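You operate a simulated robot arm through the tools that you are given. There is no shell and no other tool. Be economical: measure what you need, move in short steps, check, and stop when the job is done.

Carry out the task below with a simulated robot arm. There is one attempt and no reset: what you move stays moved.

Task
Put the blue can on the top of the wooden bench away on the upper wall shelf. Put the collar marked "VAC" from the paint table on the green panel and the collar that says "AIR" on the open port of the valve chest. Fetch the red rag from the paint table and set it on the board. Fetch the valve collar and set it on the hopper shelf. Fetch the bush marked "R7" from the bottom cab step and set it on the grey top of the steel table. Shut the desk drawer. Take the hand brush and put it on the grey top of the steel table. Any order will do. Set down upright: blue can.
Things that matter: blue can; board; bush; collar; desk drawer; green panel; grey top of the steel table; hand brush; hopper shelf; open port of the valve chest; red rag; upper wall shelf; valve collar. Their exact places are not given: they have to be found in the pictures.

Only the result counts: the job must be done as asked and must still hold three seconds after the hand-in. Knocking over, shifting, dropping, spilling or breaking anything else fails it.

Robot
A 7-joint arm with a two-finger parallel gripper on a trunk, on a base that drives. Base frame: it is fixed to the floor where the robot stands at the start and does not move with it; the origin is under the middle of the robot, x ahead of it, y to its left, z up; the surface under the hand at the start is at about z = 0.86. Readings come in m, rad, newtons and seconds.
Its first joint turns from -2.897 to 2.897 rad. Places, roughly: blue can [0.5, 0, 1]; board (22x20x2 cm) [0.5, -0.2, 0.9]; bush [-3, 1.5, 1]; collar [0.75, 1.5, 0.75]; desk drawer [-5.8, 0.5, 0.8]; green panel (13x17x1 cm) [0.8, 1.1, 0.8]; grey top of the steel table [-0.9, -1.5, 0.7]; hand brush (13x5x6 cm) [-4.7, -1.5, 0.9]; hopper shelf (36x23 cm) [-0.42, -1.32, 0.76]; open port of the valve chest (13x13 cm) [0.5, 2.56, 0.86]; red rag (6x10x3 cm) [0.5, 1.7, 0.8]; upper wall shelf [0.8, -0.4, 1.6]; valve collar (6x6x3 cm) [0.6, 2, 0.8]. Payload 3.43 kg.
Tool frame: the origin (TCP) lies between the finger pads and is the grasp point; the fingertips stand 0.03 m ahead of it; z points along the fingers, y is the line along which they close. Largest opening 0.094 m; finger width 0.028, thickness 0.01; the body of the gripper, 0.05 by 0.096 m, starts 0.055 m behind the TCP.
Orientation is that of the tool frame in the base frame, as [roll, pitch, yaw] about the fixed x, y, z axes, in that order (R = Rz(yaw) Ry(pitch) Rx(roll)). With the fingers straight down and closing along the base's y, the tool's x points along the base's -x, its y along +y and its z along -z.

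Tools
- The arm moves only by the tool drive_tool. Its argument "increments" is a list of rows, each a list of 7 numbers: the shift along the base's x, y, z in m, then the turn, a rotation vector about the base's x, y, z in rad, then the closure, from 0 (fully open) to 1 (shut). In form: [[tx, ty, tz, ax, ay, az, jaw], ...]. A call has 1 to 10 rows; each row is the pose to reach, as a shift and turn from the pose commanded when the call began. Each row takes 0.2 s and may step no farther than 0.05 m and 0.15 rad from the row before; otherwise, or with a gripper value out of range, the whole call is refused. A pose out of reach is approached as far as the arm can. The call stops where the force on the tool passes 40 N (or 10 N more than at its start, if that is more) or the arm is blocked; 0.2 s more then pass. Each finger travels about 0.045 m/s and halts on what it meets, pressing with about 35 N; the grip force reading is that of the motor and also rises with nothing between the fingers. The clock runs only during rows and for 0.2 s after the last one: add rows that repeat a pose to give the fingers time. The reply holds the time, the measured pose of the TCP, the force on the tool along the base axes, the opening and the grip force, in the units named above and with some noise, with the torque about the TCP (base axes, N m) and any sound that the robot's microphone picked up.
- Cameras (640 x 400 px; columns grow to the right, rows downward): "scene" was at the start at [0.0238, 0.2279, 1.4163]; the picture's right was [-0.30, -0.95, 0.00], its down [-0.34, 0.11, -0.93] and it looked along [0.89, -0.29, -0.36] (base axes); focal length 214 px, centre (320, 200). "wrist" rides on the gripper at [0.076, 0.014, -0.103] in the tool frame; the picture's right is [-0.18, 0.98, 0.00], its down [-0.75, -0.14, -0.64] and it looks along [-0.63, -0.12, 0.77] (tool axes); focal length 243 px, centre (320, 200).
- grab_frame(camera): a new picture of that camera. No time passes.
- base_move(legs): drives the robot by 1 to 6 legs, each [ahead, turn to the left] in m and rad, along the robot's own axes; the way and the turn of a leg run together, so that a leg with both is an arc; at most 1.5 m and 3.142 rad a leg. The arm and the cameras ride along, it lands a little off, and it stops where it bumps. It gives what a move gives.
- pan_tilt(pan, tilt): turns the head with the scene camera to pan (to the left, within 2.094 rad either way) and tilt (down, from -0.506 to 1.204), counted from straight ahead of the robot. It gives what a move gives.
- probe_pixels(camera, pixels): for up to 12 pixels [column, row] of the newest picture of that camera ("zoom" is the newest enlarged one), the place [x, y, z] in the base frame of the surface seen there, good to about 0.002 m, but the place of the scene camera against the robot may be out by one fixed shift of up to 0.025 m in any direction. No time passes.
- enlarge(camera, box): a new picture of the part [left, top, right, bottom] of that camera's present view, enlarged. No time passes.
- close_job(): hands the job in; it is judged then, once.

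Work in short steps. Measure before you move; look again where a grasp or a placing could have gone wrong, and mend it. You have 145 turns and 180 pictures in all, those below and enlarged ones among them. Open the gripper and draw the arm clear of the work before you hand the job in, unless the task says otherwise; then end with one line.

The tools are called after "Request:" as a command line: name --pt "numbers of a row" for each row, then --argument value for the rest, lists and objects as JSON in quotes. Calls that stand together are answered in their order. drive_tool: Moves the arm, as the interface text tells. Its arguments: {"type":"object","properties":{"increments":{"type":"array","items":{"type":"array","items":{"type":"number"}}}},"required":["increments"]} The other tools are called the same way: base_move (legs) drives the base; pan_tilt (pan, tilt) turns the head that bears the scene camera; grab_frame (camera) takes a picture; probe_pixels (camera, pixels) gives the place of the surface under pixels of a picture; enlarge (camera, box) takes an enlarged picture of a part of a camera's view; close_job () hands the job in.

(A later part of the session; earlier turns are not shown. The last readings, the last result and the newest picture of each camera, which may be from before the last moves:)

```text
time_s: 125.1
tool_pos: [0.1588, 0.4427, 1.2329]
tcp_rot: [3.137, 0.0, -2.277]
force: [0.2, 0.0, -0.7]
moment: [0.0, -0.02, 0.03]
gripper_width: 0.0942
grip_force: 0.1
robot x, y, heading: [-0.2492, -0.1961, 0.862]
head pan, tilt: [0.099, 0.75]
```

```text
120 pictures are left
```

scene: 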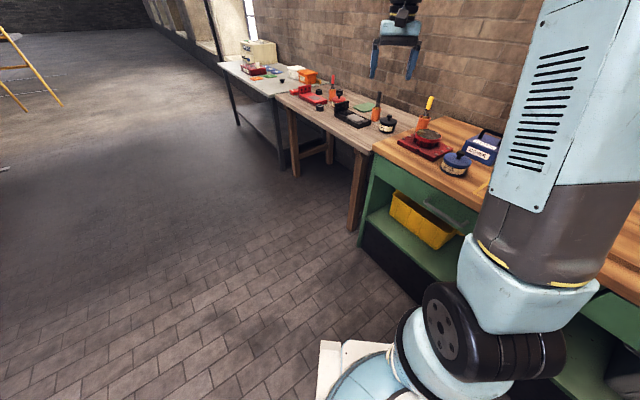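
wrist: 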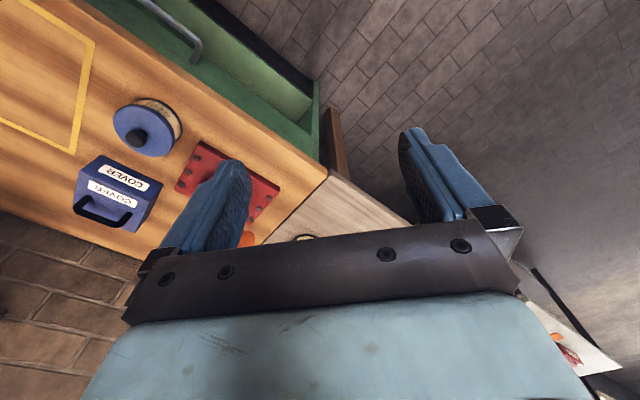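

The base's front plate caught the bench while turning. I back off first, then turn and drive along at a safer distance.

Request:
base_move --legs '[[-0.2, 0], [0, 0.633], [1.0, 0], [0.7, 0], [0, -1.495]]'

Request:
grab_frame --camera "scene"

Request:
grab_frame --camera "wrist"

```text
time_s: 140.1
tool_pos: [0.4482, 1.6366, 1.2334]
tcp_rot: [3.136, 0.001, -2.872]
force: [0.5, 0.0, -0.1]
moment: [-0.03, 0.01, -0.01]
gripper_width: 0.0941
grip_force: 0.0
robot x, y, heading: [-0.2751, 1.4159, 0.228]
head pan, tilt: [0.099, 0.75]
stopped in leg 5: the robot was blocked; the commanded pose is now the measured one
```

```text
119 pictures are left
```

scene: 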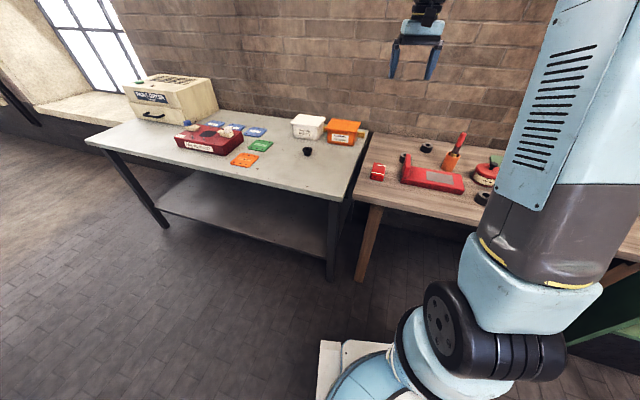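

```text
118 pictures are left
```

wrist: 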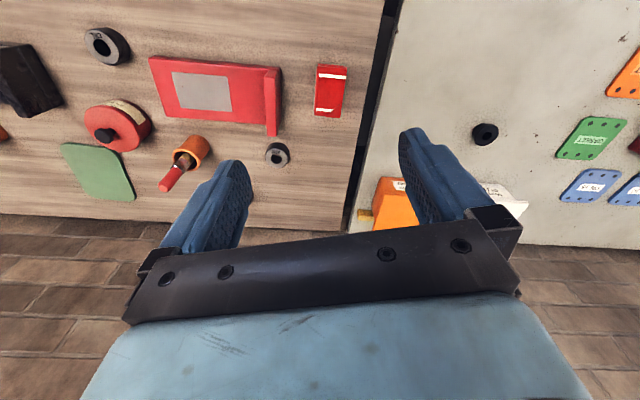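

The wrist view shows two collars (107,45) and (277,155), a red rag-like block (330,90), the green panel (98,170) and a black collar on the metal table (485,135). I enlarge and probe.

Request:
probe_pixels --camera "wrist" --pixels '[[107, 32], [277, 145], [320, 90], [344, 90], [330, 68], [328, 115], [98, 170], [70, 150], [125, 195], [485, 127], [300, 60], [430, 80]]'

Request:
enlarge --camera "wrist" --box '[40, 20, 360, 220]'

Request:
enlarge --camera "scene" --box '[340, 120, 520, 232]'

```text
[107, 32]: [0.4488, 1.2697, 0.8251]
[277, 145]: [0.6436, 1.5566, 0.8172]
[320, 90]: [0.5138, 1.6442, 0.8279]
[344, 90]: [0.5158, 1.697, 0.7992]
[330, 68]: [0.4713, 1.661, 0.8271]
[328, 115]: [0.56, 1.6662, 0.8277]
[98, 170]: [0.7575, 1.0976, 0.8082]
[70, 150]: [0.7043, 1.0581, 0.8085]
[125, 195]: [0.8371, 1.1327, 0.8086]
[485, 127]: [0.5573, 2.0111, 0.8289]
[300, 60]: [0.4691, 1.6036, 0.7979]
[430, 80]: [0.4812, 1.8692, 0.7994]
```

```text
2.00 times, centred on (200, 120) of wrist
```

zoom: 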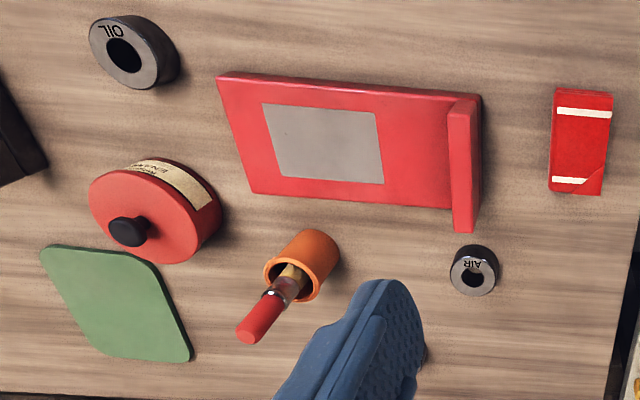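

```text
3.56 times, centred on (430, 176) of scene
```

zoom: 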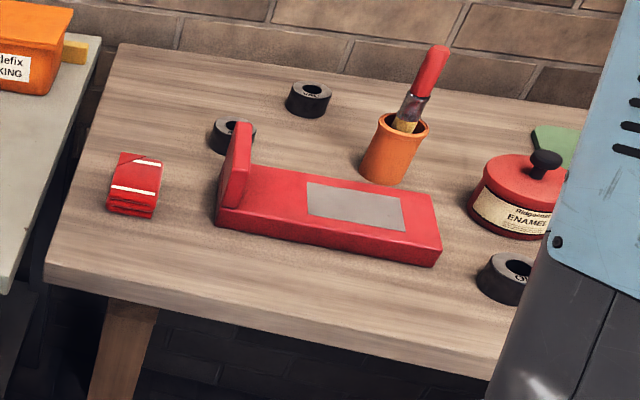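

AIR is at about (0.65,1.56), OIL at (0.45,1.27), and another collar stands at the back at zoom (308,98), probably VAC. I probe it.

Request:
probe_pixels --camera "zoom" --pixels '[[293, 92], [328, 92], [310, 86], [310, 108], [236, 122], [245, 122], [228, 124], [135, 165], [500, 262], [405, 120], [240, 140]]'

Request:
enlarge --camera "scene" --box '[380, 130, 460, 180]'

```text
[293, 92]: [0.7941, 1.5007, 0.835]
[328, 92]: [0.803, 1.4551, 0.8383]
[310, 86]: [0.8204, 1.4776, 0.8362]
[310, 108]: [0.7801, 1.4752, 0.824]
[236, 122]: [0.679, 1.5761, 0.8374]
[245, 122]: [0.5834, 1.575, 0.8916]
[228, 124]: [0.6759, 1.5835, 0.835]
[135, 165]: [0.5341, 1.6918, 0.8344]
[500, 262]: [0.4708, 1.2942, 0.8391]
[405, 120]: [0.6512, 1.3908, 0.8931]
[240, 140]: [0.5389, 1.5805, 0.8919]
```

```text
8.00 times, centred on (420, 155) of scene
```

zoom: 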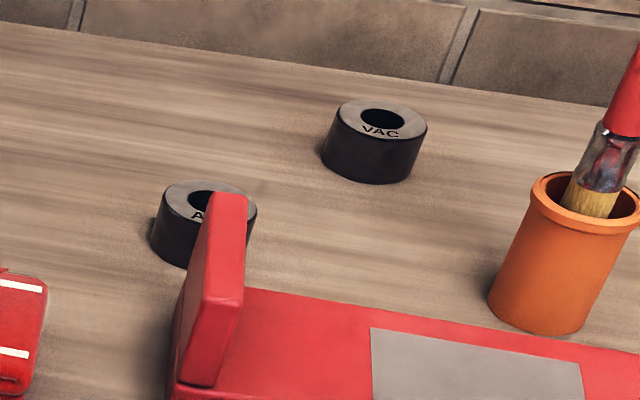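

That one reads VAC. I drive forward 0.2 m so it comes within reach, and move the hand above it at about (0.80,1.455).

Request:
base_move --legs '[[0.2, 0]]'

Request:
drive_tool --pt "0.015 -0.025 -0.02 0 0 -0.05 0" --pt "0.03 -0.05 -0.04 0 0 -0.1 0" --pt "0.045 -0.075 -0.06 0 0 -0.15 0" --pt "0.06 -0.1 -0.08 0 0 -0.2 0" --pt "0.075 -0.125 -0.1 0 0 -0.25 0" --pt "0.09 -0.15 -0.12 0 0 -0.27 0" --pt "0.105 -0.175 -0.14 0 0 -0.27 0" --pt "0.12 -0.2 -0.16 0 0 -0.27 0" --pt "0.135 -0.227 -0.18 0 0 -0.27 0"

Request:
grab_frame --camera "wrist"

```text
time_s: 141.8
tool_pos: [0.6467, 1.684, 1.2318]
tcp_rot: [3.136, -0.002, -2.871]
force: [0.1, -0.6, -0.6]
moment: [-0.03, -0.05, -0.02]
gripper_width: 0.0943
grip_force: 0.1
robot x, y, heading: [-0.0753, 1.4586, 0.234]
head pan, tilt: [0.099, 0.75]
```

```text
time_s: 143.8
tool_pos: [0.7823, 1.4567, 1.0518]
tcp_rot: [3.137, 0.001, -3.141]
force: [-0.5, 0.2, 0.5]
moment: [0.01, -0.05, 0.03]
gripper_width: 0.0941
grip_force: 0.1
robot x, y, heading: [-0.0764, 1.4624, 0.231]
head pan, tilt: [0.099, 0.75]
```

```text
114 pictures are left
```

wrist: 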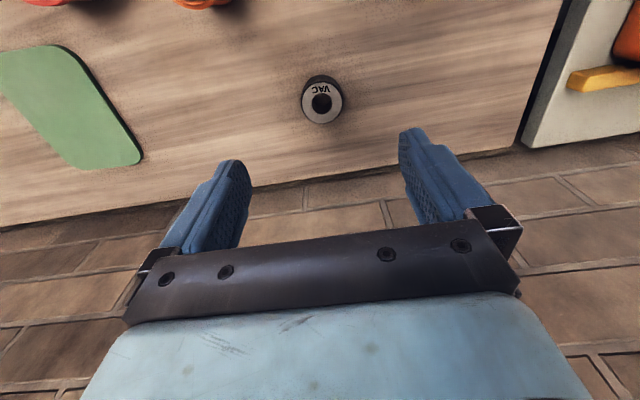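

VAC is in view at (322,103). I probe its rim, the table and the green panel.

Request:
probe_pixels --camera "wrist" --pixels '[[322, 90], [307, 103], [338, 103], [322, 118], [290, 120], [70, 100], [10, 70], [60, 50], [130, 155], [65, 155]]'

```text
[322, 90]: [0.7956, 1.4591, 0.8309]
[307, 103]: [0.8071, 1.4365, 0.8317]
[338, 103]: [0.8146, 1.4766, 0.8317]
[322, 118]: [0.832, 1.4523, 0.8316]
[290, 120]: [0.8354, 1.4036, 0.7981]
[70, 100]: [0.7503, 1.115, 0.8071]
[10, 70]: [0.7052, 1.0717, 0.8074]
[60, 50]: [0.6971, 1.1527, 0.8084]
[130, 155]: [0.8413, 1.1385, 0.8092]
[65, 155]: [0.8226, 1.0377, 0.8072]
```

VAC centre (0.8125,1.4565), top 0.832, table 0.798. I descend to TCP z 0.832 (tips 3 mm off the table) and close.

Request:
drive_tool --pt "0.015 0 -0.045 0 0 0 0" --pt "0.03 0 -0.09 0 0 0 0" --pt "0.03 0 -0.135 0 0 0 0" --pt "0.03 0 -0.18 0 0 0 0" --pt "0.03 0 -0.219 0 0 0 0" --pt "0.03 0 -0.219 0 0 0 0.9" --pt "0.03 0 -0.219 0 0 0 0.9" --pt "0.03 0 -0.219 0 0 0 0.9" --pt "0.03 0 -0.219 0 0 0 0.9" --pt "0.03 0 -0.219 0 0 0 0.9"

Request:
drive_tool --pt "0 -0.0 0.045 0 0 0 0.9" --pt "0 -0.0 0.09 0 0 0 0.9" --pt "-0.005 -0.04 0.11 0 0 0 0.9" --pt "-0.01 -0.08 0.11 0 0 0 0.9" --pt "-0.015 -0.125 0.11 0 0 0 0.9" --pt "-0.02 -0.17 0.11 0 0 0 0.9" --pt "-0.025 -0.215 0.11 0 0 0 0.9" --pt "-0.035 -0.26 0.11 0 0 0 0.9"

Request:
grab_frame --camera "wrist"

```text
time_s: 146.0
tool_pos: [0.81, 1.4536, 0.8316]
tcp_rot: [3.137, -0.002, 3.14]
force: [0.1, 3.1, 0.7]
moment: [-0.09, -0.02, 0.04]
gripper_width: 0.0555
grip_force: 35.1
robot x, y, heading: [-0.0773, 1.4631, 0.227]
head pan, tilt: [0.099, 0.75]
```

```text
time_s: 147.8
tool_pos: [0.7765, 1.1964, 0.9392]
tcp_rot: [3.135, -0.003, -3.139]
force: [0.3, 1.6, -4.4]
moment: [-0.08, 0.03, -0.01]
gripper_width: 0.0556
grip_force: 34.9
robot x, y, heading: [-0.0753, 1.4614, 0.229]
head pan, tilt: [0.099, 0.75]
```

```text
113 pictures are left
```

wrist: 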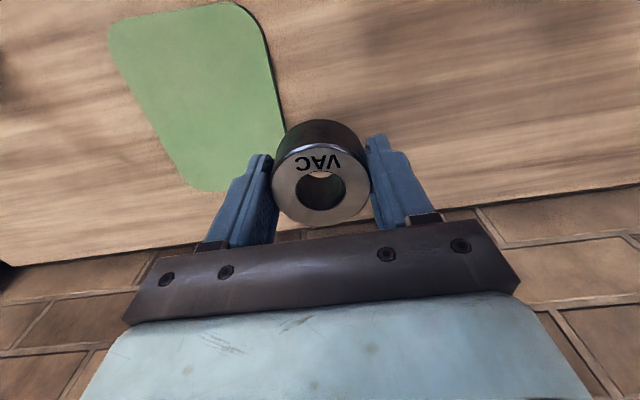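

VAC held. The green panel centre is about (0.767,1.10) with top at 0.8075. I lower it there until contact.

Request:
drive_tool --pt "-0.005 -0.045 0 0 0 0 0.9" --pt "-0.01 -0.096 0 0 0 0 0.9" --pt "-0.01 -0.096 -0.045 0 0 0 0.9" --pt "-0.01 -0.096 -0.08 0 0 0 0.9" --pt "-0.01 -0.096 -0.092 0 0 0 0.9" --pt "-0.01 -0.096 -0.097 0 0 0 0.9"

```text
refused: row 2 steps farther than a row can; nothing moved
```

Row 2 was 5 cm+ too long; I resend it split.

Request:
drive_tool --pt "-0.005 -0.04 0 0 0 0 0.9" --pt "-0.01 -0.08 0 0 0 0 0.9" --pt "-0.01 -0.096 -0.035 0 0 0 0.9" --pt "-0.01 -0.096 -0.075 0 0 0 0.9" --pt "-0.01 -0.096 -0.092 0 0 0 0.9" --pt "-0.01 -0.096 -0.097 0 0 0 0.9"

```text
time_s: 149.2
tool_pos: [0.7669, 1.1026, 0.8457]
tcp_rot: [3.136, 0.001, -3.141]
force: [0.0, -0.4, -5.3]
moment: [0.01, 0.0, -0.02]
gripper_width: 0.0555
grip_force: 34.8
robot x, y, heading: [-0.0784, 1.46, 0.233]
head pan, tilt: [0.099, 0.75]
```

No contact yet; 4 mm more, then open and rise.

Request:
drive_tool --pt "0 0 -0.003 0 0 0 0.9" --pt "0 0 -0.004 0 0 0 0.9"

Request:
drive_tool --pt "0 0 0 0 0 0 0.3" --pt "0 0 0 0 0 0 0" --pt "0 0 0 0 0 0 0" --pt "0 0 0.04 0 0 0 0" --pt "0 0 0.08 0 0 0 0" --pt "-0.01 0.03 0.11 0 0 0 0" --pt "-0.02 0.07 0.13 0 0 0 0"

Request:
grab_frame --camera "wrist"

```text
time_s: 149.8
tool_pos: [0.7657, 1.1015, 0.8424]
tcp_rot: [3.136, -0.003, 3.14]
force: [-0.5, 0.2, -4.4]
moment: [0.0, 0.02, 0.01]
gripper_width: 0.0555
grip_force: 35.2
robot x, y, heading: [-0.0741, 1.4614, 0.226]
head pan, tilt: [0.099, 0.75]
```

```text
time_s: 151.4
tool_pos: [0.7429, 1.17, 0.9737]
tcp_rot: [3.135, -0.001, -3.141]
force: [0.3, -0.1, -1.4]
moment: [0.06, 0.0, -0.02]
gripper_width: 0.094
grip_force: 0.1
robot x, y, heading: [-0.0774, 1.4584, 0.23]
head pan, tilt: [0.099, 0.75]
```

```text
112 pictures are left
```

wrist: 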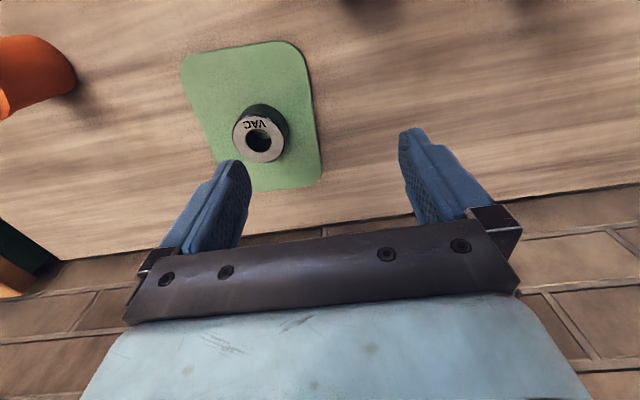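

VAC sits on the green panel. I rise to clear the brush jar and move over the AIR collar.

Request:
drive_tool --pt "0 0.0 0.045 0 0 0 0" --pt "0 0.0 0.09 0 0 0 0" --pt "0 0.03 0.13 0 0 0 0" --pt "-0.015 0.075 0.14 0 0 0 0" --pt "-0.03 0.12 0.14 0 0 0 0" --pt "-0.045 0.165 0.14 0 0 0 0" --pt "-0.06 0.21 0.14 0 0 0 0" --pt "-0.075 0.255 0.14 0 0 0 0" --pt "-0.09 0.3 0.14 0 0 0 0" --pt "-0.105 0.345 0.14 0 0 0 0"

Request:
drive_tool --pt "0 0.04 -0.02 0 0 0 0" --pt "0 0.04 -0.06 0 0 0 0" --pt "0 0.04 -0.1 0 0 0 0"

Request:
grab_frame --camera "wrist"

```text
time_s: 153.6
tool_pos: [0.6414, 1.5185, 1.113]
tcp_rot: [3.135, -0.002, 3.141]
force: [0.5, -0.4, 0.4]
moment: [0.05, 0.04, -0.02]
gripper_width: 0.094
grip_force: 0.1
robot x, y, heading: [-0.0805, 1.4588, 0.229]
head pan, tilt: [0.099, 0.75]
```

```text
time_s: 154.4
tool_pos: [0.6403, 1.5566, 1.0132]
tcp_rot: [3.135, -0.001, -3.139]
force: [-0.7, 0.2, -0.4]
moment: [0.01, 0.01, 0.0]
gripper_width: 0.094
grip_force: 0.0
robot x, y, heading: [-0.0754, 1.4652, 0.229]
head pan, tilt: [0.099, 0.75]
```

```text
111 pictures are left
```

wrist: 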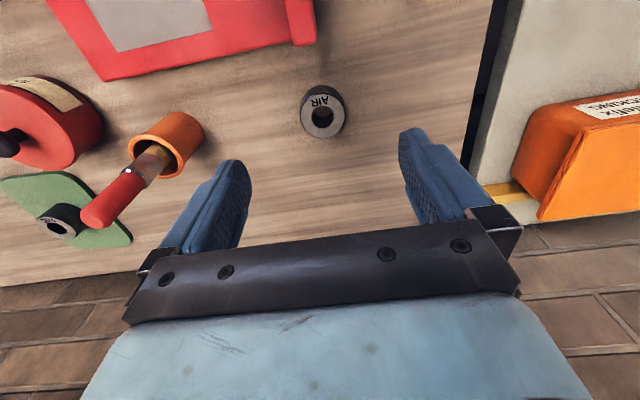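

AIR at (322,115). I probe its rim plus the jar and brush handle for clearance.

Request:
probe_pixels --camera "wrist" --pixels '[[322, 98], [305, 115], [342, 115], [322, 134], [200, 135], [98, 213], [310, 40], [525, 130], [530, 200]]'

```text
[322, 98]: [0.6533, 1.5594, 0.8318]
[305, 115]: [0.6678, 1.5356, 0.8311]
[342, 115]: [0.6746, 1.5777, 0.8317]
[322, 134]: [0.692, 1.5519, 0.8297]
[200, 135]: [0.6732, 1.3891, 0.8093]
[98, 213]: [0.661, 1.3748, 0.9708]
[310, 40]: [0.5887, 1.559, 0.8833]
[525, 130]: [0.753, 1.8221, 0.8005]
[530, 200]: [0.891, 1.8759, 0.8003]
```

AIR centre (0.6725,1.5565), top 0.831; the tray lip (z 0.883) stays below the wrist camera. I descend to z 0.832, grip and lift.

Request:
drive_tool --pt "0.032 0 -0.035 0 0 0 0" --pt "0.032 0 -0.08 0 0 0 0" --pt "0.032 0 -0.125 0 0 0 0" --pt "0.032 0 -0.165 0 0 0 0" --pt "0.032 0 -0.181 0 0 0 0" --pt "0.032 0 -0.181 0 0 0 0.9" --pt "0.032 0 -0.181 0 0 0 0.9" --pt "0.032 0 -0.181 0 0 0 0.9" --pt "0.032 0 -0.181 0 0 0 0.9"

Request:
drive_tool --pt "0 0 0.045 0 0 0 0.9" --pt "0 0 0.09 0 0 0 0.9" --pt "0 0 0.135 0 0 0 0.9" --pt "0 0 0.18 0 0 0 0.9" --pt "-0.02 0 0.22 0 0 0 0.9" --pt "-0.04 0 0.26 0 0 0 0.9" --pt "-0.06 0 0.3 0 0 0 0.9"

Request:
pan_tilt --pan 0.8 --tilt 0.5

Request:
grab_frame --camera "scene"

```text
time_s: 156.4
tool_pos: [0.6754, 1.5542, 0.8319]
tcp_rot: [3.137, 0.0, -3.14]
force: [0.5, 1.1, 0.3]
moment: [-0.08, 0.01, 0.02]
gripper_width: 0.0559
grip_force: 35.1
robot x, y, heading: [-0.0752, 1.4603, 0.225]
head pan, tilt: [0.099, 0.75]
```

```text
time_s: 158.0
tool_pos: [0.6172, 1.555, 1.1311]
tcp_rot: [3.136, -0.004, 3.142]
force: [0.7, 0.1, -5.2]
moment: [-0.02, 0.05, 0.02]
gripper_width: 0.0561
grip_force: 34.3
robot x, y, heading: [-0.0774, 1.4628, 0.232]
head pan, tilt: [0.099, 0.75]
```

```text
time_s: 159.0
tool_pos: [0.6181, 1.5542, 1.1303]
tcp_rot: [3.135, 0.0, -3.141]
force: [0.5, 0.2, -5.0]
moment: [0.02, -0.01, -0.02]
gripper_width: 0.0559
grip_force: 34.8
robot x, y, heading: [-0.0805, 1.4591, 0.228]
head pan, tilt: [0.799, 0.499]
```

```text
110 pictures are left
```

scene: 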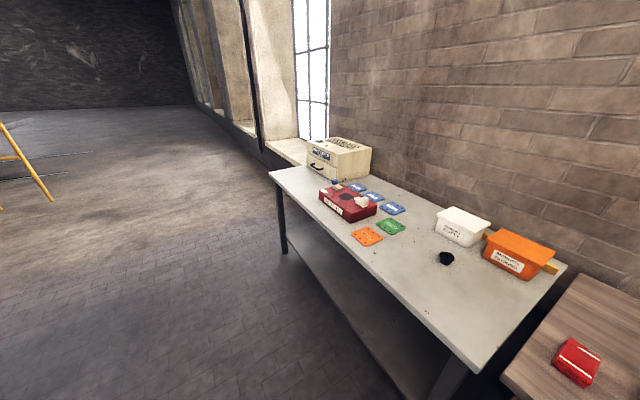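

AIR held. The red chest with ports is at (345,205) on the metal table. I back off, drive along the tables to about (-0.29,2.45) and turn back toward them.

Request:
base_move --legs '[[-0.28, 0], [0, 1.3], [1.05, 0], [0, -1.25]]'

Request:
pan_tilt --pan -0.1 --tilt 0.6

Request:
grab_frame --camera "scene"

Request:
grab_frame --camera "wrist"

```text
time_s: 163.9
tool_pos: [-0.1275, 2.0719, 1.131]
tcp_rot: [3.137, -0.004, -2.018]
force: [0.8, 0.2, -4.4]
moment: [0.0, 0.05, -0.03]
gripper_width: 0.0557
grip_force: 34.5
robot x, y, heading: [-0.2669, 1.3802, 1.396]
head pan, tilt: [0.799, 0.499]
stopped in leg 2: the robot was blocked; the commanded pose is now the measured one
```

```text
time_s: 165.1
tool_pos: [-0.1264, 2.0708, 1.1317]
tcp_rot: [3.135, -0.002, -2.017]
force: [0.8, -1.0, -4.8]
moment: [-0.02, 0.01, 0.01]
gripper_width: 0.0557
grip_force: 34.7
robot x, y, heading: [-0.2634, 1.3848, 1.393]
head pan, tilt: [-0.099, 0.6]
```

```text
109 pictures are left
```

scene: 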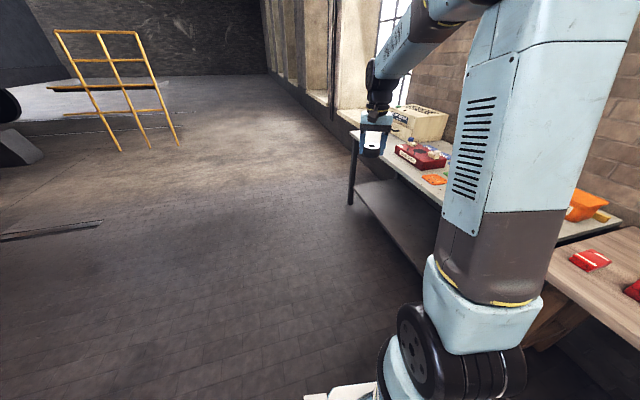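

```text
108 pictures are left
```

wrist: 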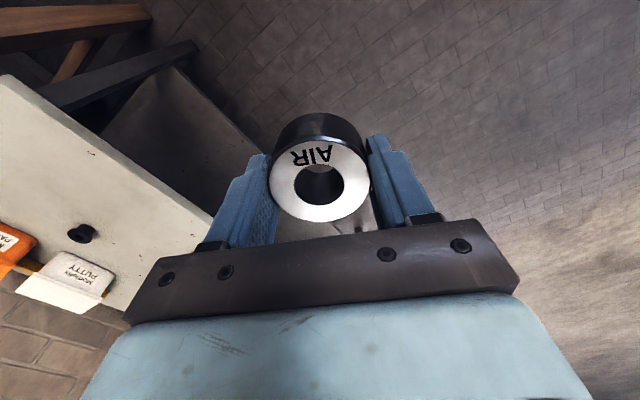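

Only the last bit of the turn was cut short. I continue: small left turn, 1.05 m ahead, then turn back right.

Request:
base_move --legs '[[0, 0.15], [1.05, 0], [0, -1.2]]'

Request:
grab_frame --camera "scene"

Request:
grab_frame --camera "wrist"

```text
time_s: 174.4
tool_pos: [0.4321, 2.6831, 1.1324]
tcp_rot: [3.136, -0.005, -3.019]
force: [0.2, 0.9, -4.0]
moment: [-0.06, 0.0, 0.03]
gripper_width: 0.0557
grip_force: 34.4
robot x, y, heading: [-0.256, 2.4995, 0.349]
head pan, tilt: [-0.099, 0.6]
stopped in leg 3: the robot was blocked; the commanded pose is now the measured one
```

```text
107 pictures are left
```

scene: 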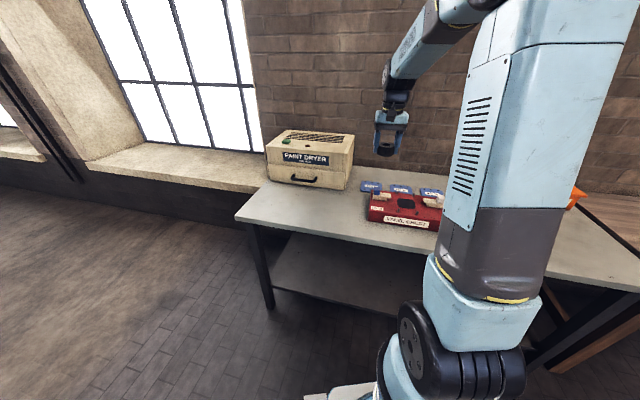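

```text
106 pictures are left
```

wrist: 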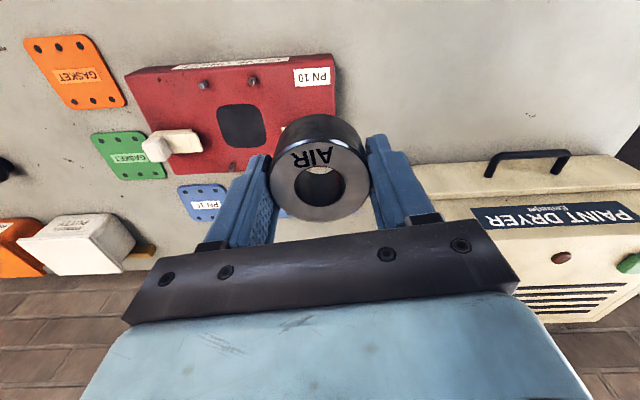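

The valve chest shows a dark square at wrist (241,127) and white levers. I enlarge to identify the open port and probe it.

Request:
enlarge --camera "wrist" --box '[90, 40, 346, 200]'

Request:
enlarge --camera "scene" --box '[350, 170, 462, 240]'

Request:
probe_pixels --camera "wrist" --pixels '[[241, 127], [219, 112], [264, 112], [240, 145], [200, 150], [135, 85], [330, 75], [180, 140], [180, 172], [205, 82], [250, 82], [290, 100]]'

```text
2.50 times, centred on (218, 120) of wrist
```

zoom: 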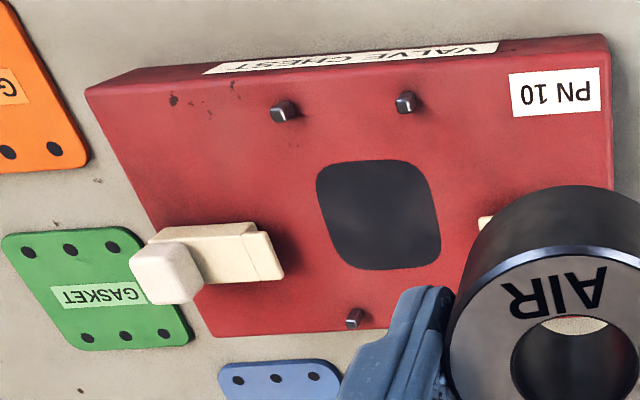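

```text
5.71 times, centred on (406, 205) of scene
```

zoom: 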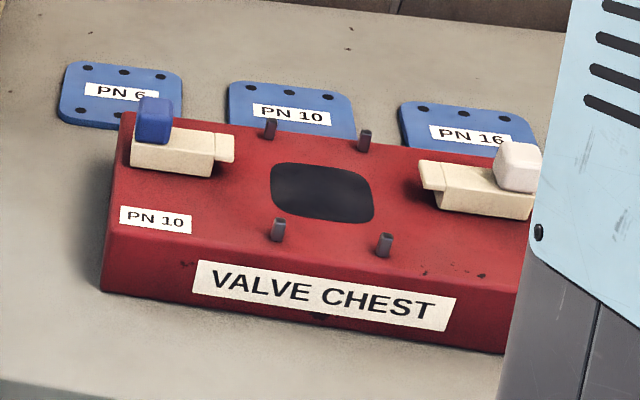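

```text
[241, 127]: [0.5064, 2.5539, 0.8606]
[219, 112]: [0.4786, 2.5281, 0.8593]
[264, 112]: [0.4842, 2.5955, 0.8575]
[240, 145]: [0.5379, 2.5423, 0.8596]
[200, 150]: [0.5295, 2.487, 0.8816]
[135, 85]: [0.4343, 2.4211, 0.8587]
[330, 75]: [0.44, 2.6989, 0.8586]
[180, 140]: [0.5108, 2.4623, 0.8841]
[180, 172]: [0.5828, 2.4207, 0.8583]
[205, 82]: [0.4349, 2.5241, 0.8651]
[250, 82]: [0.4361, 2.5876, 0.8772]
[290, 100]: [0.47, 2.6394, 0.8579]
```

The open port is the dark pad, centre (0.508,2.558), z≈0.860, between studs and clamp levers. I align yaw, move above it and descend partway.

Request:
drive_tool --pt "0.02 -0.03 0 0 0 -0.04 0.9" --pt "0.04 -0.06 -0.01 0 0 -0.08 0.9" --pt "0.06 -0.095 -0.02 0 0 -0.12 0.9" --pt "0.076 -0.125 -0.03 0 0 -0.12 0.9" --pt "0.076 -0.125 -0.075 0 0 -0.12 0.9" --pt "0.076 -0.125 -0.12 0 0 -0.12 0.9" --pt "0.076 -0.125 -0.16 0 0 -0.12 0.9"

Request:
grab_frame --camera "wrist"

```text
time_s: 176.0
tool_pos: [0.5053, 2.5581, 0.9717]
tcp_rot: [3.138, -0.001, -3.138]
force: [-0.8, 0.1, -4.7]
moment: [-0.03, 0.0, 0.03]
gripper_width: 0.0557
grip_force: 35.0
robot x, y, heading: [-0.2562, 2.4996, 0.353]
head pan, tilt: [-0.099, 0.6]
```

```text
103 pictures are left
```

wrist: 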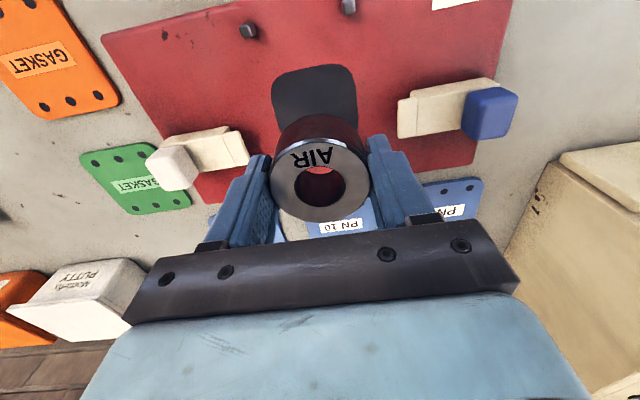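

I probe the port's edges and clamps from this closer view for exact centring.

Request:
probe_pixels --camera "wrist" --pixels '[[274, 95], [354, 90], [315, 70], [275, 118], [357, 115], [240, 150], [402, 120], [245, 30], [348, 5]]'

```text
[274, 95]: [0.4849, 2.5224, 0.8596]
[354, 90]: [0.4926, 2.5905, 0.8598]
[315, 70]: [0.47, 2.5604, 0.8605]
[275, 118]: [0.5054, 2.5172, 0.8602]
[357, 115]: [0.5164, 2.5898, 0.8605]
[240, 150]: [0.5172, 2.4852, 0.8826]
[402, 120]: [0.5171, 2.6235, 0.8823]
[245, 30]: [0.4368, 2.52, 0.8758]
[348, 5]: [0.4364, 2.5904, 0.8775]
```

Port centre about (0.507,2.555). I lower to 0.896, then finish in small steps, open partly and rise.

Request:
drive_tool --pt "0.003 -0.003 -0.03 0 0 0 0.9" --pt "0.003 -0.003 -0.06 0 0 0 0.9" --pt "0.003 -0.003 -0.072 0 0 0 0.9" --pt "0.003 -0.003 -0.076 0 0 0 0.9" --pt "0.003 -0.003 -0.0775 0 0 0 0.9"

Request:
drive_tool --pt "0 0 0 0 0 0 0.5" --pt "0 0 0 0 0 0 0.2" --pt "0 0 0 0 0 0 0.2" --pt "0 0 0.03 0 0 0 0.2" --pt "0 0 0.07 0 0 0 0.1" --pt "-0.02 0 0.115 0 0 0 0" --pt "-0.05 -0.02 0.15 0 0 0 0" --pt "-0.05 -0.06 0.16 0 0 0 0" --pt "-0.05 -0.1 0.16 0 0 0 0"

Request:
grab_frame --camera "wrist"

```text
time_s: 177.2
tool_pos: [0.5087, 2.5547, 0.894]
tcp_rot: [3.137, -0.003, -3.14]
force: [-0.1, 0.3, -3.8]
moment: [0.0, -0.02, 0.0]
gripper_width: 0.0558
grip_force: 34.8
robot x, y, heading: [-0.2552, 2.5022, 0.35]
head pan, tilt: [-0.099, 0.6]
```

```text
refused: row 7 steps farther than a row can; nothing moved
```

```text
102 pictures are left
```

wrist: 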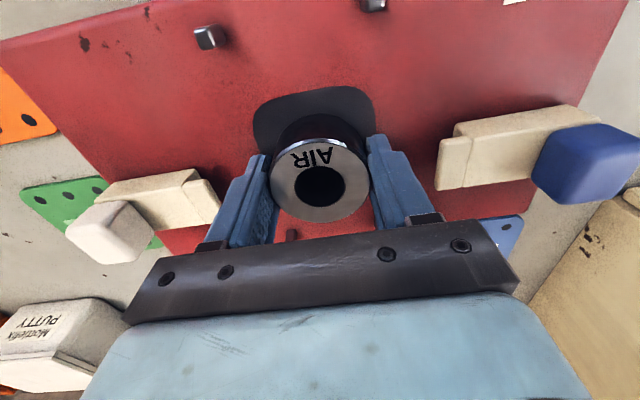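

Still about a millimetre up; I go 2 mm lower, release, and rise with shorter steps.

Request:
drive_tool --pt "0 0 -0.002 0 0 0 0.9" --pt "0 0 -0.002 0 0 0 0.5" --pt "0 0 -0.002 0 0 0 0.2" --pt "0 0 -0.002 0 0 0 0.2" --pt "0 0 0.03 0 0 0 0.2" --pt "0 0 0.07 0 0 0 0.1" --pt "-0.01 0 0.11 0 0 0 0" --pt "-0.03 -0.01 0.145 0 0 0 0" --pt "-0.04 -0.05 0.16 0 0 0 0" --pt "-0.04 -0.095 0.17 0 0 0 0"

Request:
grab_frame --camera "wrist"

```text
time_s: 179.4
tool_pos: [0.4669, 2.4603, 1.0628]
tcp_rot: [3.136, -0.004, -3.14]
force: [1.1, -0.1, -0.6]
moment: [-0.01, 0.02, 0.0]
gripper_width: 0.0941
grip_force: 0.0
robot x, y, heading: [-0.251, 2.5008, 0.359]
head pan, tilt: [-0.099, 0.6]
```

```text
101 pictures are left
```

wrist: 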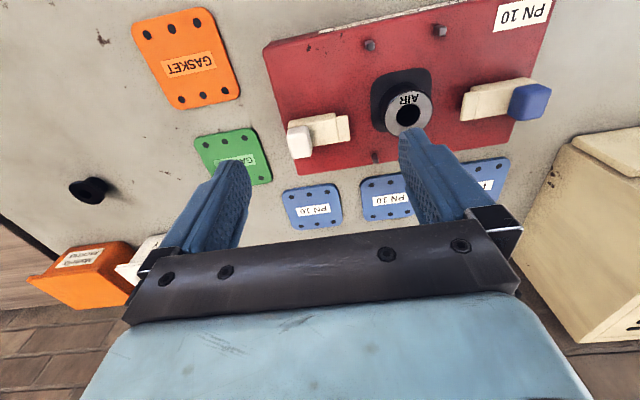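

AIR sits on the port. The valve collar is the black ring at (92,188), about (0.557,2.011). I move over it.

Request:
drive_tool --pt "0 -0.045 0 0 0 -0.05 0" --pt "0 -0.09 0 0 0 -0.1 0" --pt "0.005 -0.135 0 0 0 -0.15 0" --pt "0.01 -0.18 0 0 0 -0.2 0" --pt "0.015 -0.225 0 0 0 -0.25 0" --pt "0.02 -0.27 0 0 0 -0.3 0" --pt "0.025 -0.315 0 0 0 -0.35 0" --pt "0.03 -0.36 0 0 0 -0.4 0" --pt "0.035 -0.405 0 0 0 -0.4 0" --pt "0.04 -0.44 0 0 0 -0.4 0"

Request:
grab_frame --camera "wrist"

```text
time_s: 181.6
tool_pos: [0.5117, 2.0215, 1.065]
tcp_rot: [3.136, -0.003, 2.745]
force: [0.4, 0.4, 0.2]
moment: [-0.07, 0.03, 0.01]
gripper_width: 0.0941
grip_force: 0.0
robot x, y, heading: [-0.2583, 2.503, 0.355]
head pan, tilt: [-0.099, 0.6]
```

```text
100 pictures are left
```

wrist: 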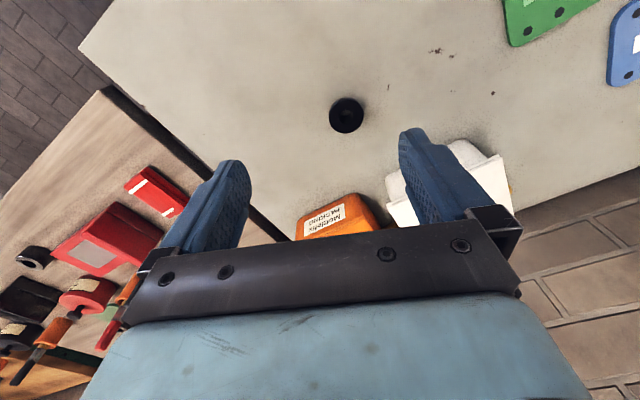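

Request:
enlarge --camera "wrist" --box '[298, 84, 394, 144]'

Request:
probe_pixels --camera "wrist" --pixels '[[346, 100], [331, 114], [361, 114], [346, 130], [346, 113], [320, 120], [345, 200], [390, 185], [350, 225], [404, 170]]'

```text
6.67 times, centred on (346, 114) of wrist
```

zoom: 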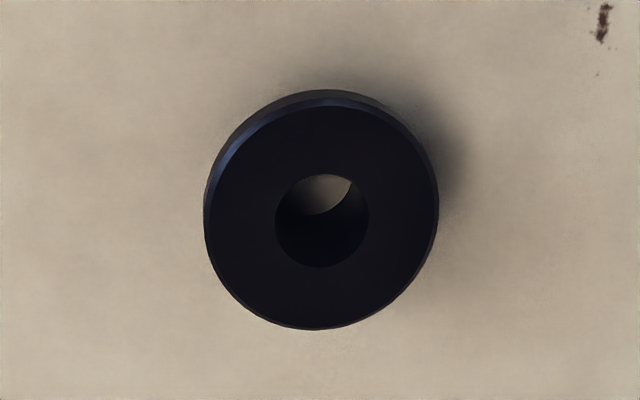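

```text
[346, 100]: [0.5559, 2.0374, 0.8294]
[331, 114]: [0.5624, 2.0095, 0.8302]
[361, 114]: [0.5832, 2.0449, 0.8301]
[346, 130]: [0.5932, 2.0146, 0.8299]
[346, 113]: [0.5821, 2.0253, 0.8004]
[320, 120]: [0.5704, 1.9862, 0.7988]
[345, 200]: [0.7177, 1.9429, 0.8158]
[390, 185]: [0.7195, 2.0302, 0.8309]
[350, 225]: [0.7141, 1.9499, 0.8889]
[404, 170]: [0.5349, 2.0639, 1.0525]
```

Ring centre (0.5735,2.0265), top 0.830, table 0.799. I descend, grip and lift.

Request:
drive_tool --pt "0.02 0.002 -0.04 0 0 0 0" --pt "0.04 0.004 -0.08 0 0 0 0" --pt "0.062 0.005 -0.12 0 0 0 0" --pt "0.062 0.005 -0.165 0 0 0 0" --pt "0.062 0.005 -0.21 0 0 0 0" --pt "0.062 0.005 -0.232 0 0 0 0" --pt "0.062 0.005 -0.232 0 0 0 0.9" --pt "0.062 0.005 -0.232 0 0 0 0.9" --pt "0.062 0.005 -0.232 0 0 0 0.9" --pt "0.062 0.005 -0.232 0 0 0 0.9"

Request:
drive_tool --pt "0 0 0.045 0 0 0 0.9" --pt "0 0 0.09 0 0 0 0.9" --pt "-0.02 0 0.13 0 0 0 0.9" --pt "-0.05 0 0.165 0 0 0 0.9" --pt "-0.08 0.02 0.19 0 0 0 0.9" --pt "-0.11 0.04 0.22 0 0 0 0.9" --pt "-0.14 0.06 0.25 0 0 0 0.9" --pt "-0.17 0.08 0.28 0 0 0 0.9"

Request:
grab_frame --camera "wrist"

```text
time_s: 183.8
tool_pos: [0.5735, 2.0266, 0.835]
tcp_rot: [3.137, -0.004, 2.744]
force: [0.7, -0.3, -0.7]
moment: [0.04, 0.04, 0.04]
gripper_width: 0.0496
grip_force: 34.7
robot x, y, heading: [-0.2524, 2.5036, 0.353]
head pan, tilt: [-0.099, 0.6]
```

```text
time_s: 185.6
tool_pos: [0.4052, 2.1069, 1.1119]
tcp_rot: [3.135, -0.006, 2.743]
force: [0.4, 0.1, -2.6]
moment: [0.04, 0.07, -0.01]
gripper_width: 0.0494
grip_force: 35.1
robot x, y, heading: [-0.2527, 2.4991, 0.349]
head pan, tilt: [-0.099, 0.6]
```

```text
98 pictures are left
```

wrist: 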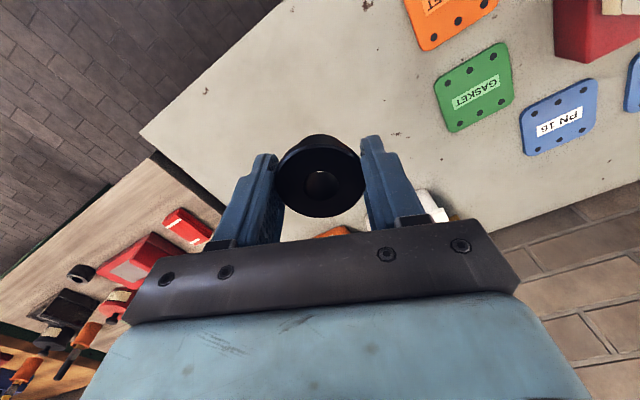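

The valve collar is held. I back away from the tables, turn and drive down the room toward the hopper shelf near (-0.42,-1.32), stopping short to look.

Request:
base_move --legs '[[-0.38, 0], [0, -1.92], [1.45, 0], [1.25, 0]]'

Request:
pan_tilt --pan 0.3 --tilt 0.45

Request:
grab_frame --camera "scene"

```text
time_s: 190.5
tool_pos: [-0.4365, 1.631, 1.1118]
tcp_rot: [3.136, -0.008, 1.948]
force: [0.1, -0.2, -2.3]
moment: [-0.01, -0.02, 0.01]
gripper_width: 0.0487
grip_force: 34.7
robot x, y, heading: [-0.6016, 2.4189, -0.448]
head pan, tilt: [-0.099, 0.6]
stopped in leg 2: the robot was blocked; the commanded pose is now the measured one
```

```text
time_s: 191.4
tool_pos: [-0.435, 1.6301, 1.1127]
tcp_rot: [3.137, -0.006, 1.946]
force: [0.0, 0.4, -2.4]
moment: [0.02, 0.02, -0.01]
gripper_width: 0.0486
grip_force: 35.5
robot x, y, heading: [-0.5968, 2.4226, -0.444]
head pan, tilt: [0.3, 0.45]
```

```text
97 pictures are left
```

scene: 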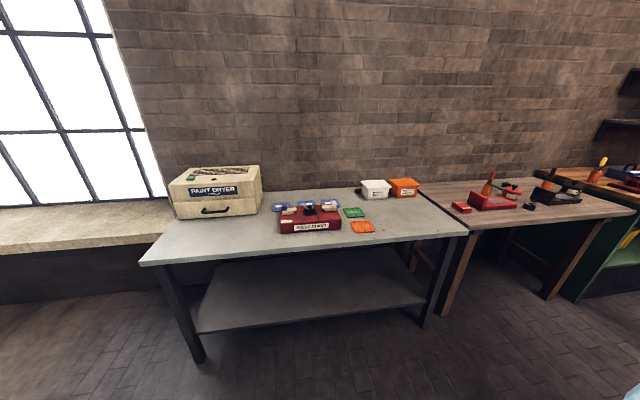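

Large turns seem to stall part way. I use turns of at most 0.57 rad per leg and carry on south.

Request:
base_move --legs '[[0, -0.563], [0, -0.563], [1.45, 0], [1.3, 0]]'

Request:
grab_frame --camera "scene"

```text
time_s: 194.0
tool_pos: [-0.9119, 1.6778, 1.1112]
tcp_rot: [3.134, -0.009, 1.342]
force: [0.6, 0.1, -1.9]
moment: [-0.01, 0.01, 0.03]
gripper_width: 0.0487
grip_force: 35.2
robot x, y, heading: [-0.5619, 2.441, -1.051]
head pan, tilt: [0.3, 0.45]
stopped in leg 2: the robot was blocked; the commanded pose is now the measured one
```

```text
96 pictures are left
```

scene: 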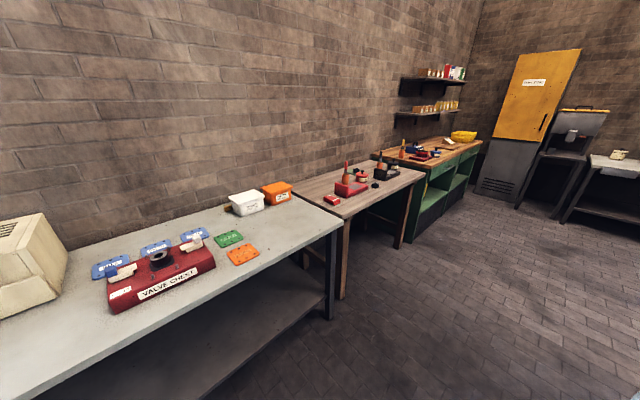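

It stalls early in the second leg. I look around and down at the base's left and right sides for an obstacle.

Request:
pan_tilt --pan 2.0 --tilt 0.8

Request:
grab_frame --camera "scene"

Request:
pan_tilt --pan -1.5 --tilt 0.7

Request:
grab_frame --camera "scene"

```text
time_s: 195.7
tool_pos: [-0.9124, 1.6775, 1.1112]
tcp_rot: [3.137, -0.007, 1.345]
force: [-0.1, -0.8, -1.3]
moment: [0.01, -0.02, 0.0]
gripper_width: 0.0484
grip_force: 34.9
robot x, y, heading: [-0.565, 2.4404, -1.049]
head pan, tilt: [2.0, 0.799]
```

```text
95 pictures are left
```

scene: 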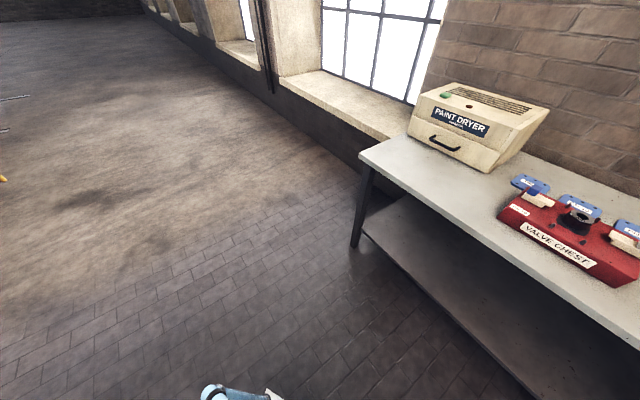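

```text
time_s: 198.7
tool_pos: [-0.9128, 1.6776, 1.1123]
tcp_rot: [3.136, -0.005, 1.345]
force: [-0.6, 0.1, -2.2]
moment: [0.03, 0.01, -0.03]
gripper_width: 0.0487
grip_force: 35.2
robot x, y, heading: [-0.5608, 2.4395, -1.051]
head pan, tilt: [-1.499, 0.7]
```

```text
94 pictures are left
```

scene: 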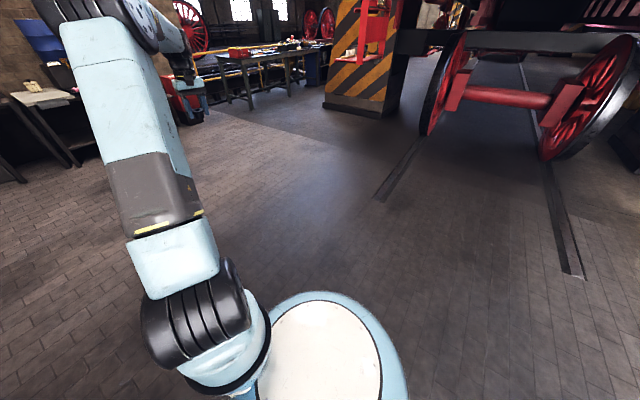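

No obstacle anywhere near, so the stall is not physical. I simply repeat the remaining turn and drive.

Request:
base_move --legs '[[0, -0.25], [0, -0.27], [1.4, 0], [1.3, 0]]'

Request:
pan_tilt --pan 0.2 --tilt 0.45

Request:
grab_frame --camera "scene"

```text
time_s: 201.3
tool_pos: [-1.2427, 1.9446, 1.1103]
tcp_rot: [3.134, -0.009, 0.829]
force: [0.2, -0.4, -1.5]
moment: [0.01, 0.05, 0.01]
gripper_width: 0.0487
grip_force: 35.3
robot x, y, heading: [-0.5264, 2.4367, -1.564]
head pan, tilt: [-1.499, 0.7]
stopped in leg 3: the robot was blocked; the commanded pose is now the measured one
```

```text
time_s: 203.0
tool_pos: [-1.242, 1.9446, 1.1111]
tcp_rot: [3.134, -0.01, 0.829]
force: [-0.3, -1.3, -1.9]
moment: [0.05, -0.05, -0.03]
gripper_width: 0.0488
grip_force: 34.8
robot x, y, heading: [-0.5254, 2.4346, -1.559]
head pan, tilt: [0.201, 0.45]
```

```text
93 pictures are left
```

scene: 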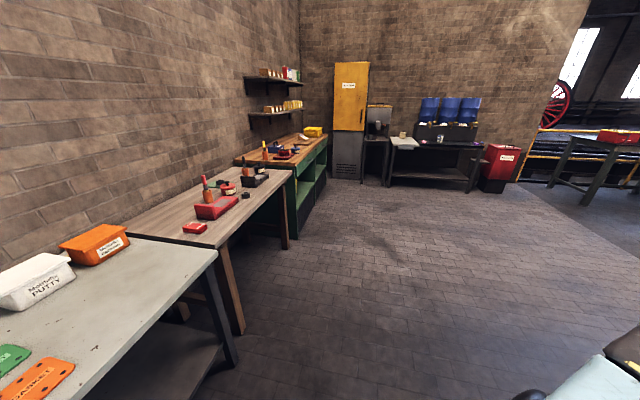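

It stopped before moving ahead. I try the straight drive again on its own.

Request:
base_move --legs '[[0.5, 0]]'

```text
time_s: 205.9
tool_pos: [-1.2456, 1.466, 1.1128]
tcp_rot: [3.135, -0.008, 0.816]
force: [-0.4, -1.0, -2.5]
moment: [0.0, -0.01, -0.01]
gripper_width: 0.0486
grip_force: 35.2
robot x, y, heading: [-0.527, 1.9456, -1.571]
head pan, tilt: [0.201, 0.45]
```

It moves. I continue south about 2.3 m.

Request:
base_move --legs '[[0.8, 0], [0.8, 0], [0.7, 0]]'

Request:
grab_frame --camera "scene"

```text
time_s: 217.7
tool_pos: [-1.2137, -0.8519, 1.1121]
tcp_rot: [3.135, -0.01, 0.839]
force: [0.3, -0.5, -1.5]
moment: [-0.01, -0.01, -0.02]
gripper_width: 0.0483
grip_force: 35.4
robot x, y, heading: [-0.5069, -0.352, -1.549]
head pan, tilt: [0.201, 0.45]
```

```text
92 pictures are left
```

scene: 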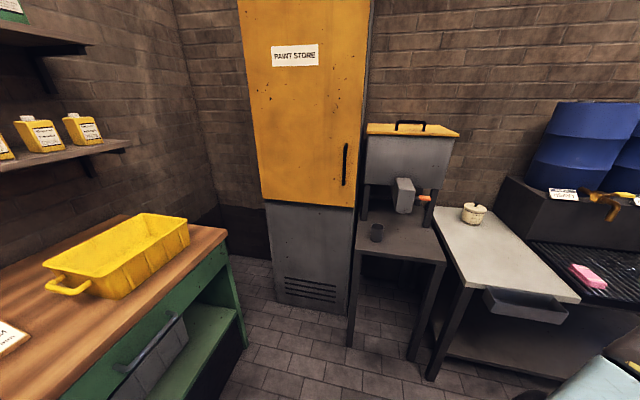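

The hopper shelf is at (405,245) with a dark cup at (376,232) and the chute above; the grey steel table top is at (500,250). I probe.

Request:
probe_pixels --camera "scene" --pixels '[[365, 247], [440, 258], [428, 222], [405, 250], [420, 240], [376, 225], [376, 242], [405, 190], [405, 212], [490, 230], [510, 280], [473, 222]]'

Request:
enlarge --camera "scene" --box '[340, 160, 600, 322]'

```text
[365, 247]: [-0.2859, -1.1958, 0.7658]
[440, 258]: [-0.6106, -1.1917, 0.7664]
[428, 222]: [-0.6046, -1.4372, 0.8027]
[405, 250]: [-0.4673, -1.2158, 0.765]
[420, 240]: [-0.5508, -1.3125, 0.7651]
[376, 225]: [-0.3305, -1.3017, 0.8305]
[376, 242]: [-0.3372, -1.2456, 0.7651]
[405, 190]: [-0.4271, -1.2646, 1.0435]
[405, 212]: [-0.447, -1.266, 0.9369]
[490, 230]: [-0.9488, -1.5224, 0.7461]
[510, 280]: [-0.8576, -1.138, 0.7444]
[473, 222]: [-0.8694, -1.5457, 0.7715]
```

```text
2.46 times, centred on (470, 241) of scene
```

zoom: 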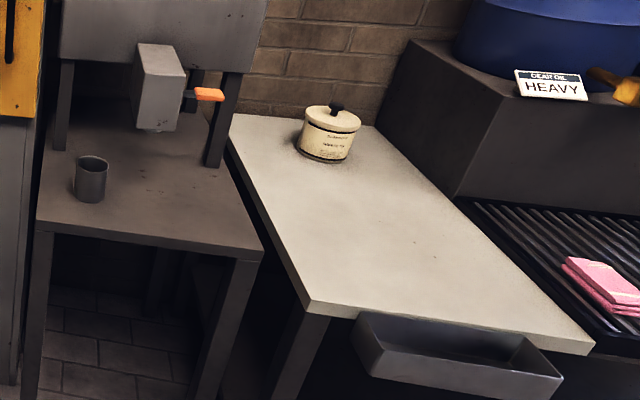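

Shelf z≈0.765, front edge y≈-1.19, chute at (-0.43,-1.265). I swing the arm round with rows to hover in front of a free spot near (-0.54,-1.24).

Request:
drive_tool --pt "0.047 -0.01 0 0 0 0.07 0.9" --pt "0.094 -0.02 0 0 0 0.14 0.9" --pt "0.141 -0.03 0 0 0 0.21 0.9" --pt "0.188 -0.04 0 0 0 0.28 0.9" --pt "0.235 -0.05 0 0 0 0.35 0.9" --pt "0.282 -0.06 0 0 0 0.42 0.9" --pt "0.329 -0.07 0 0 0 0.49 0.9" --pt "0.376 -0.08 0 0 0 0.56 0.9" --pt "0.423 -0.09 0 0 0 0.63 0.9" --pt "0.47 -0.1 0 0 0 0.7 0.9"

Request:
drive_tool --pt "0.04 -0.02 0 0 0 0.03 0.9" --pt "0.08 -0.04 0 0 0 0.03 0.9" --pt "0.12 -0.06 0 0 0 0.03 0.9" --pt "0.16 -0.08 0 0 0 0.03 0.9" --pt "0.195 -0.11 0 0 0 0.03 0.9"

Request:
grab_frame --camera "wrist"

Request:
grab_frame --camera "scene"

```text
time_s: 219.9
tool_pos: [-0.744, -0.9518, 1.1129]
tcp_rot: [3.133, -0.009, 1.54]
force: [0.1, -0.7, -2.4]
moment: [0.0, -0.07, 0.01]
gripper_width: 0.0484
grip_force: 35.1
robot x, y, heading: [-0.5006, -0.351, -1.549]
head pan, tilt: [0.201, 0.45]
```

```text
time_s: 221.1
tool_pos: [-0.5474, -1.0609, 1.1158]
tcp_rot: [3.135, -0.008, 1.568]
force: [-0.9, 0.4, -0.9]
moment: [-0.03, -0.03, -0.02]
gripper_width: 0.0483
grip_force: 34.7
robot x, y, heading: [-0.5064, -0.3533, -1.551]
head pan, tilt: [0.201, 0.45]
```

```text
90 pictures are left
```

wrist: 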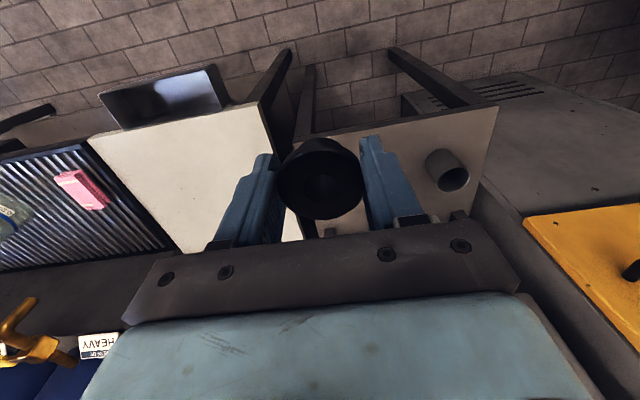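

```text
89 pictures are left
```

scene: 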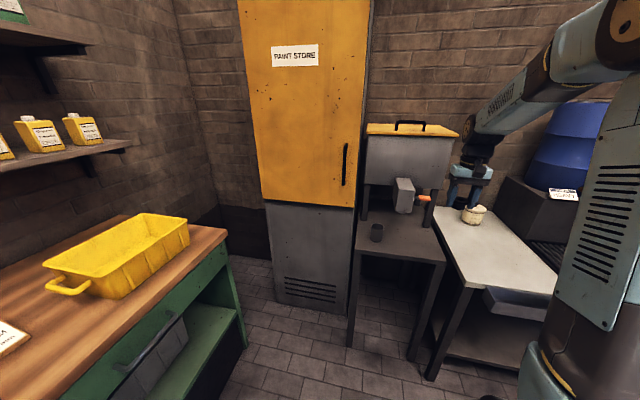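

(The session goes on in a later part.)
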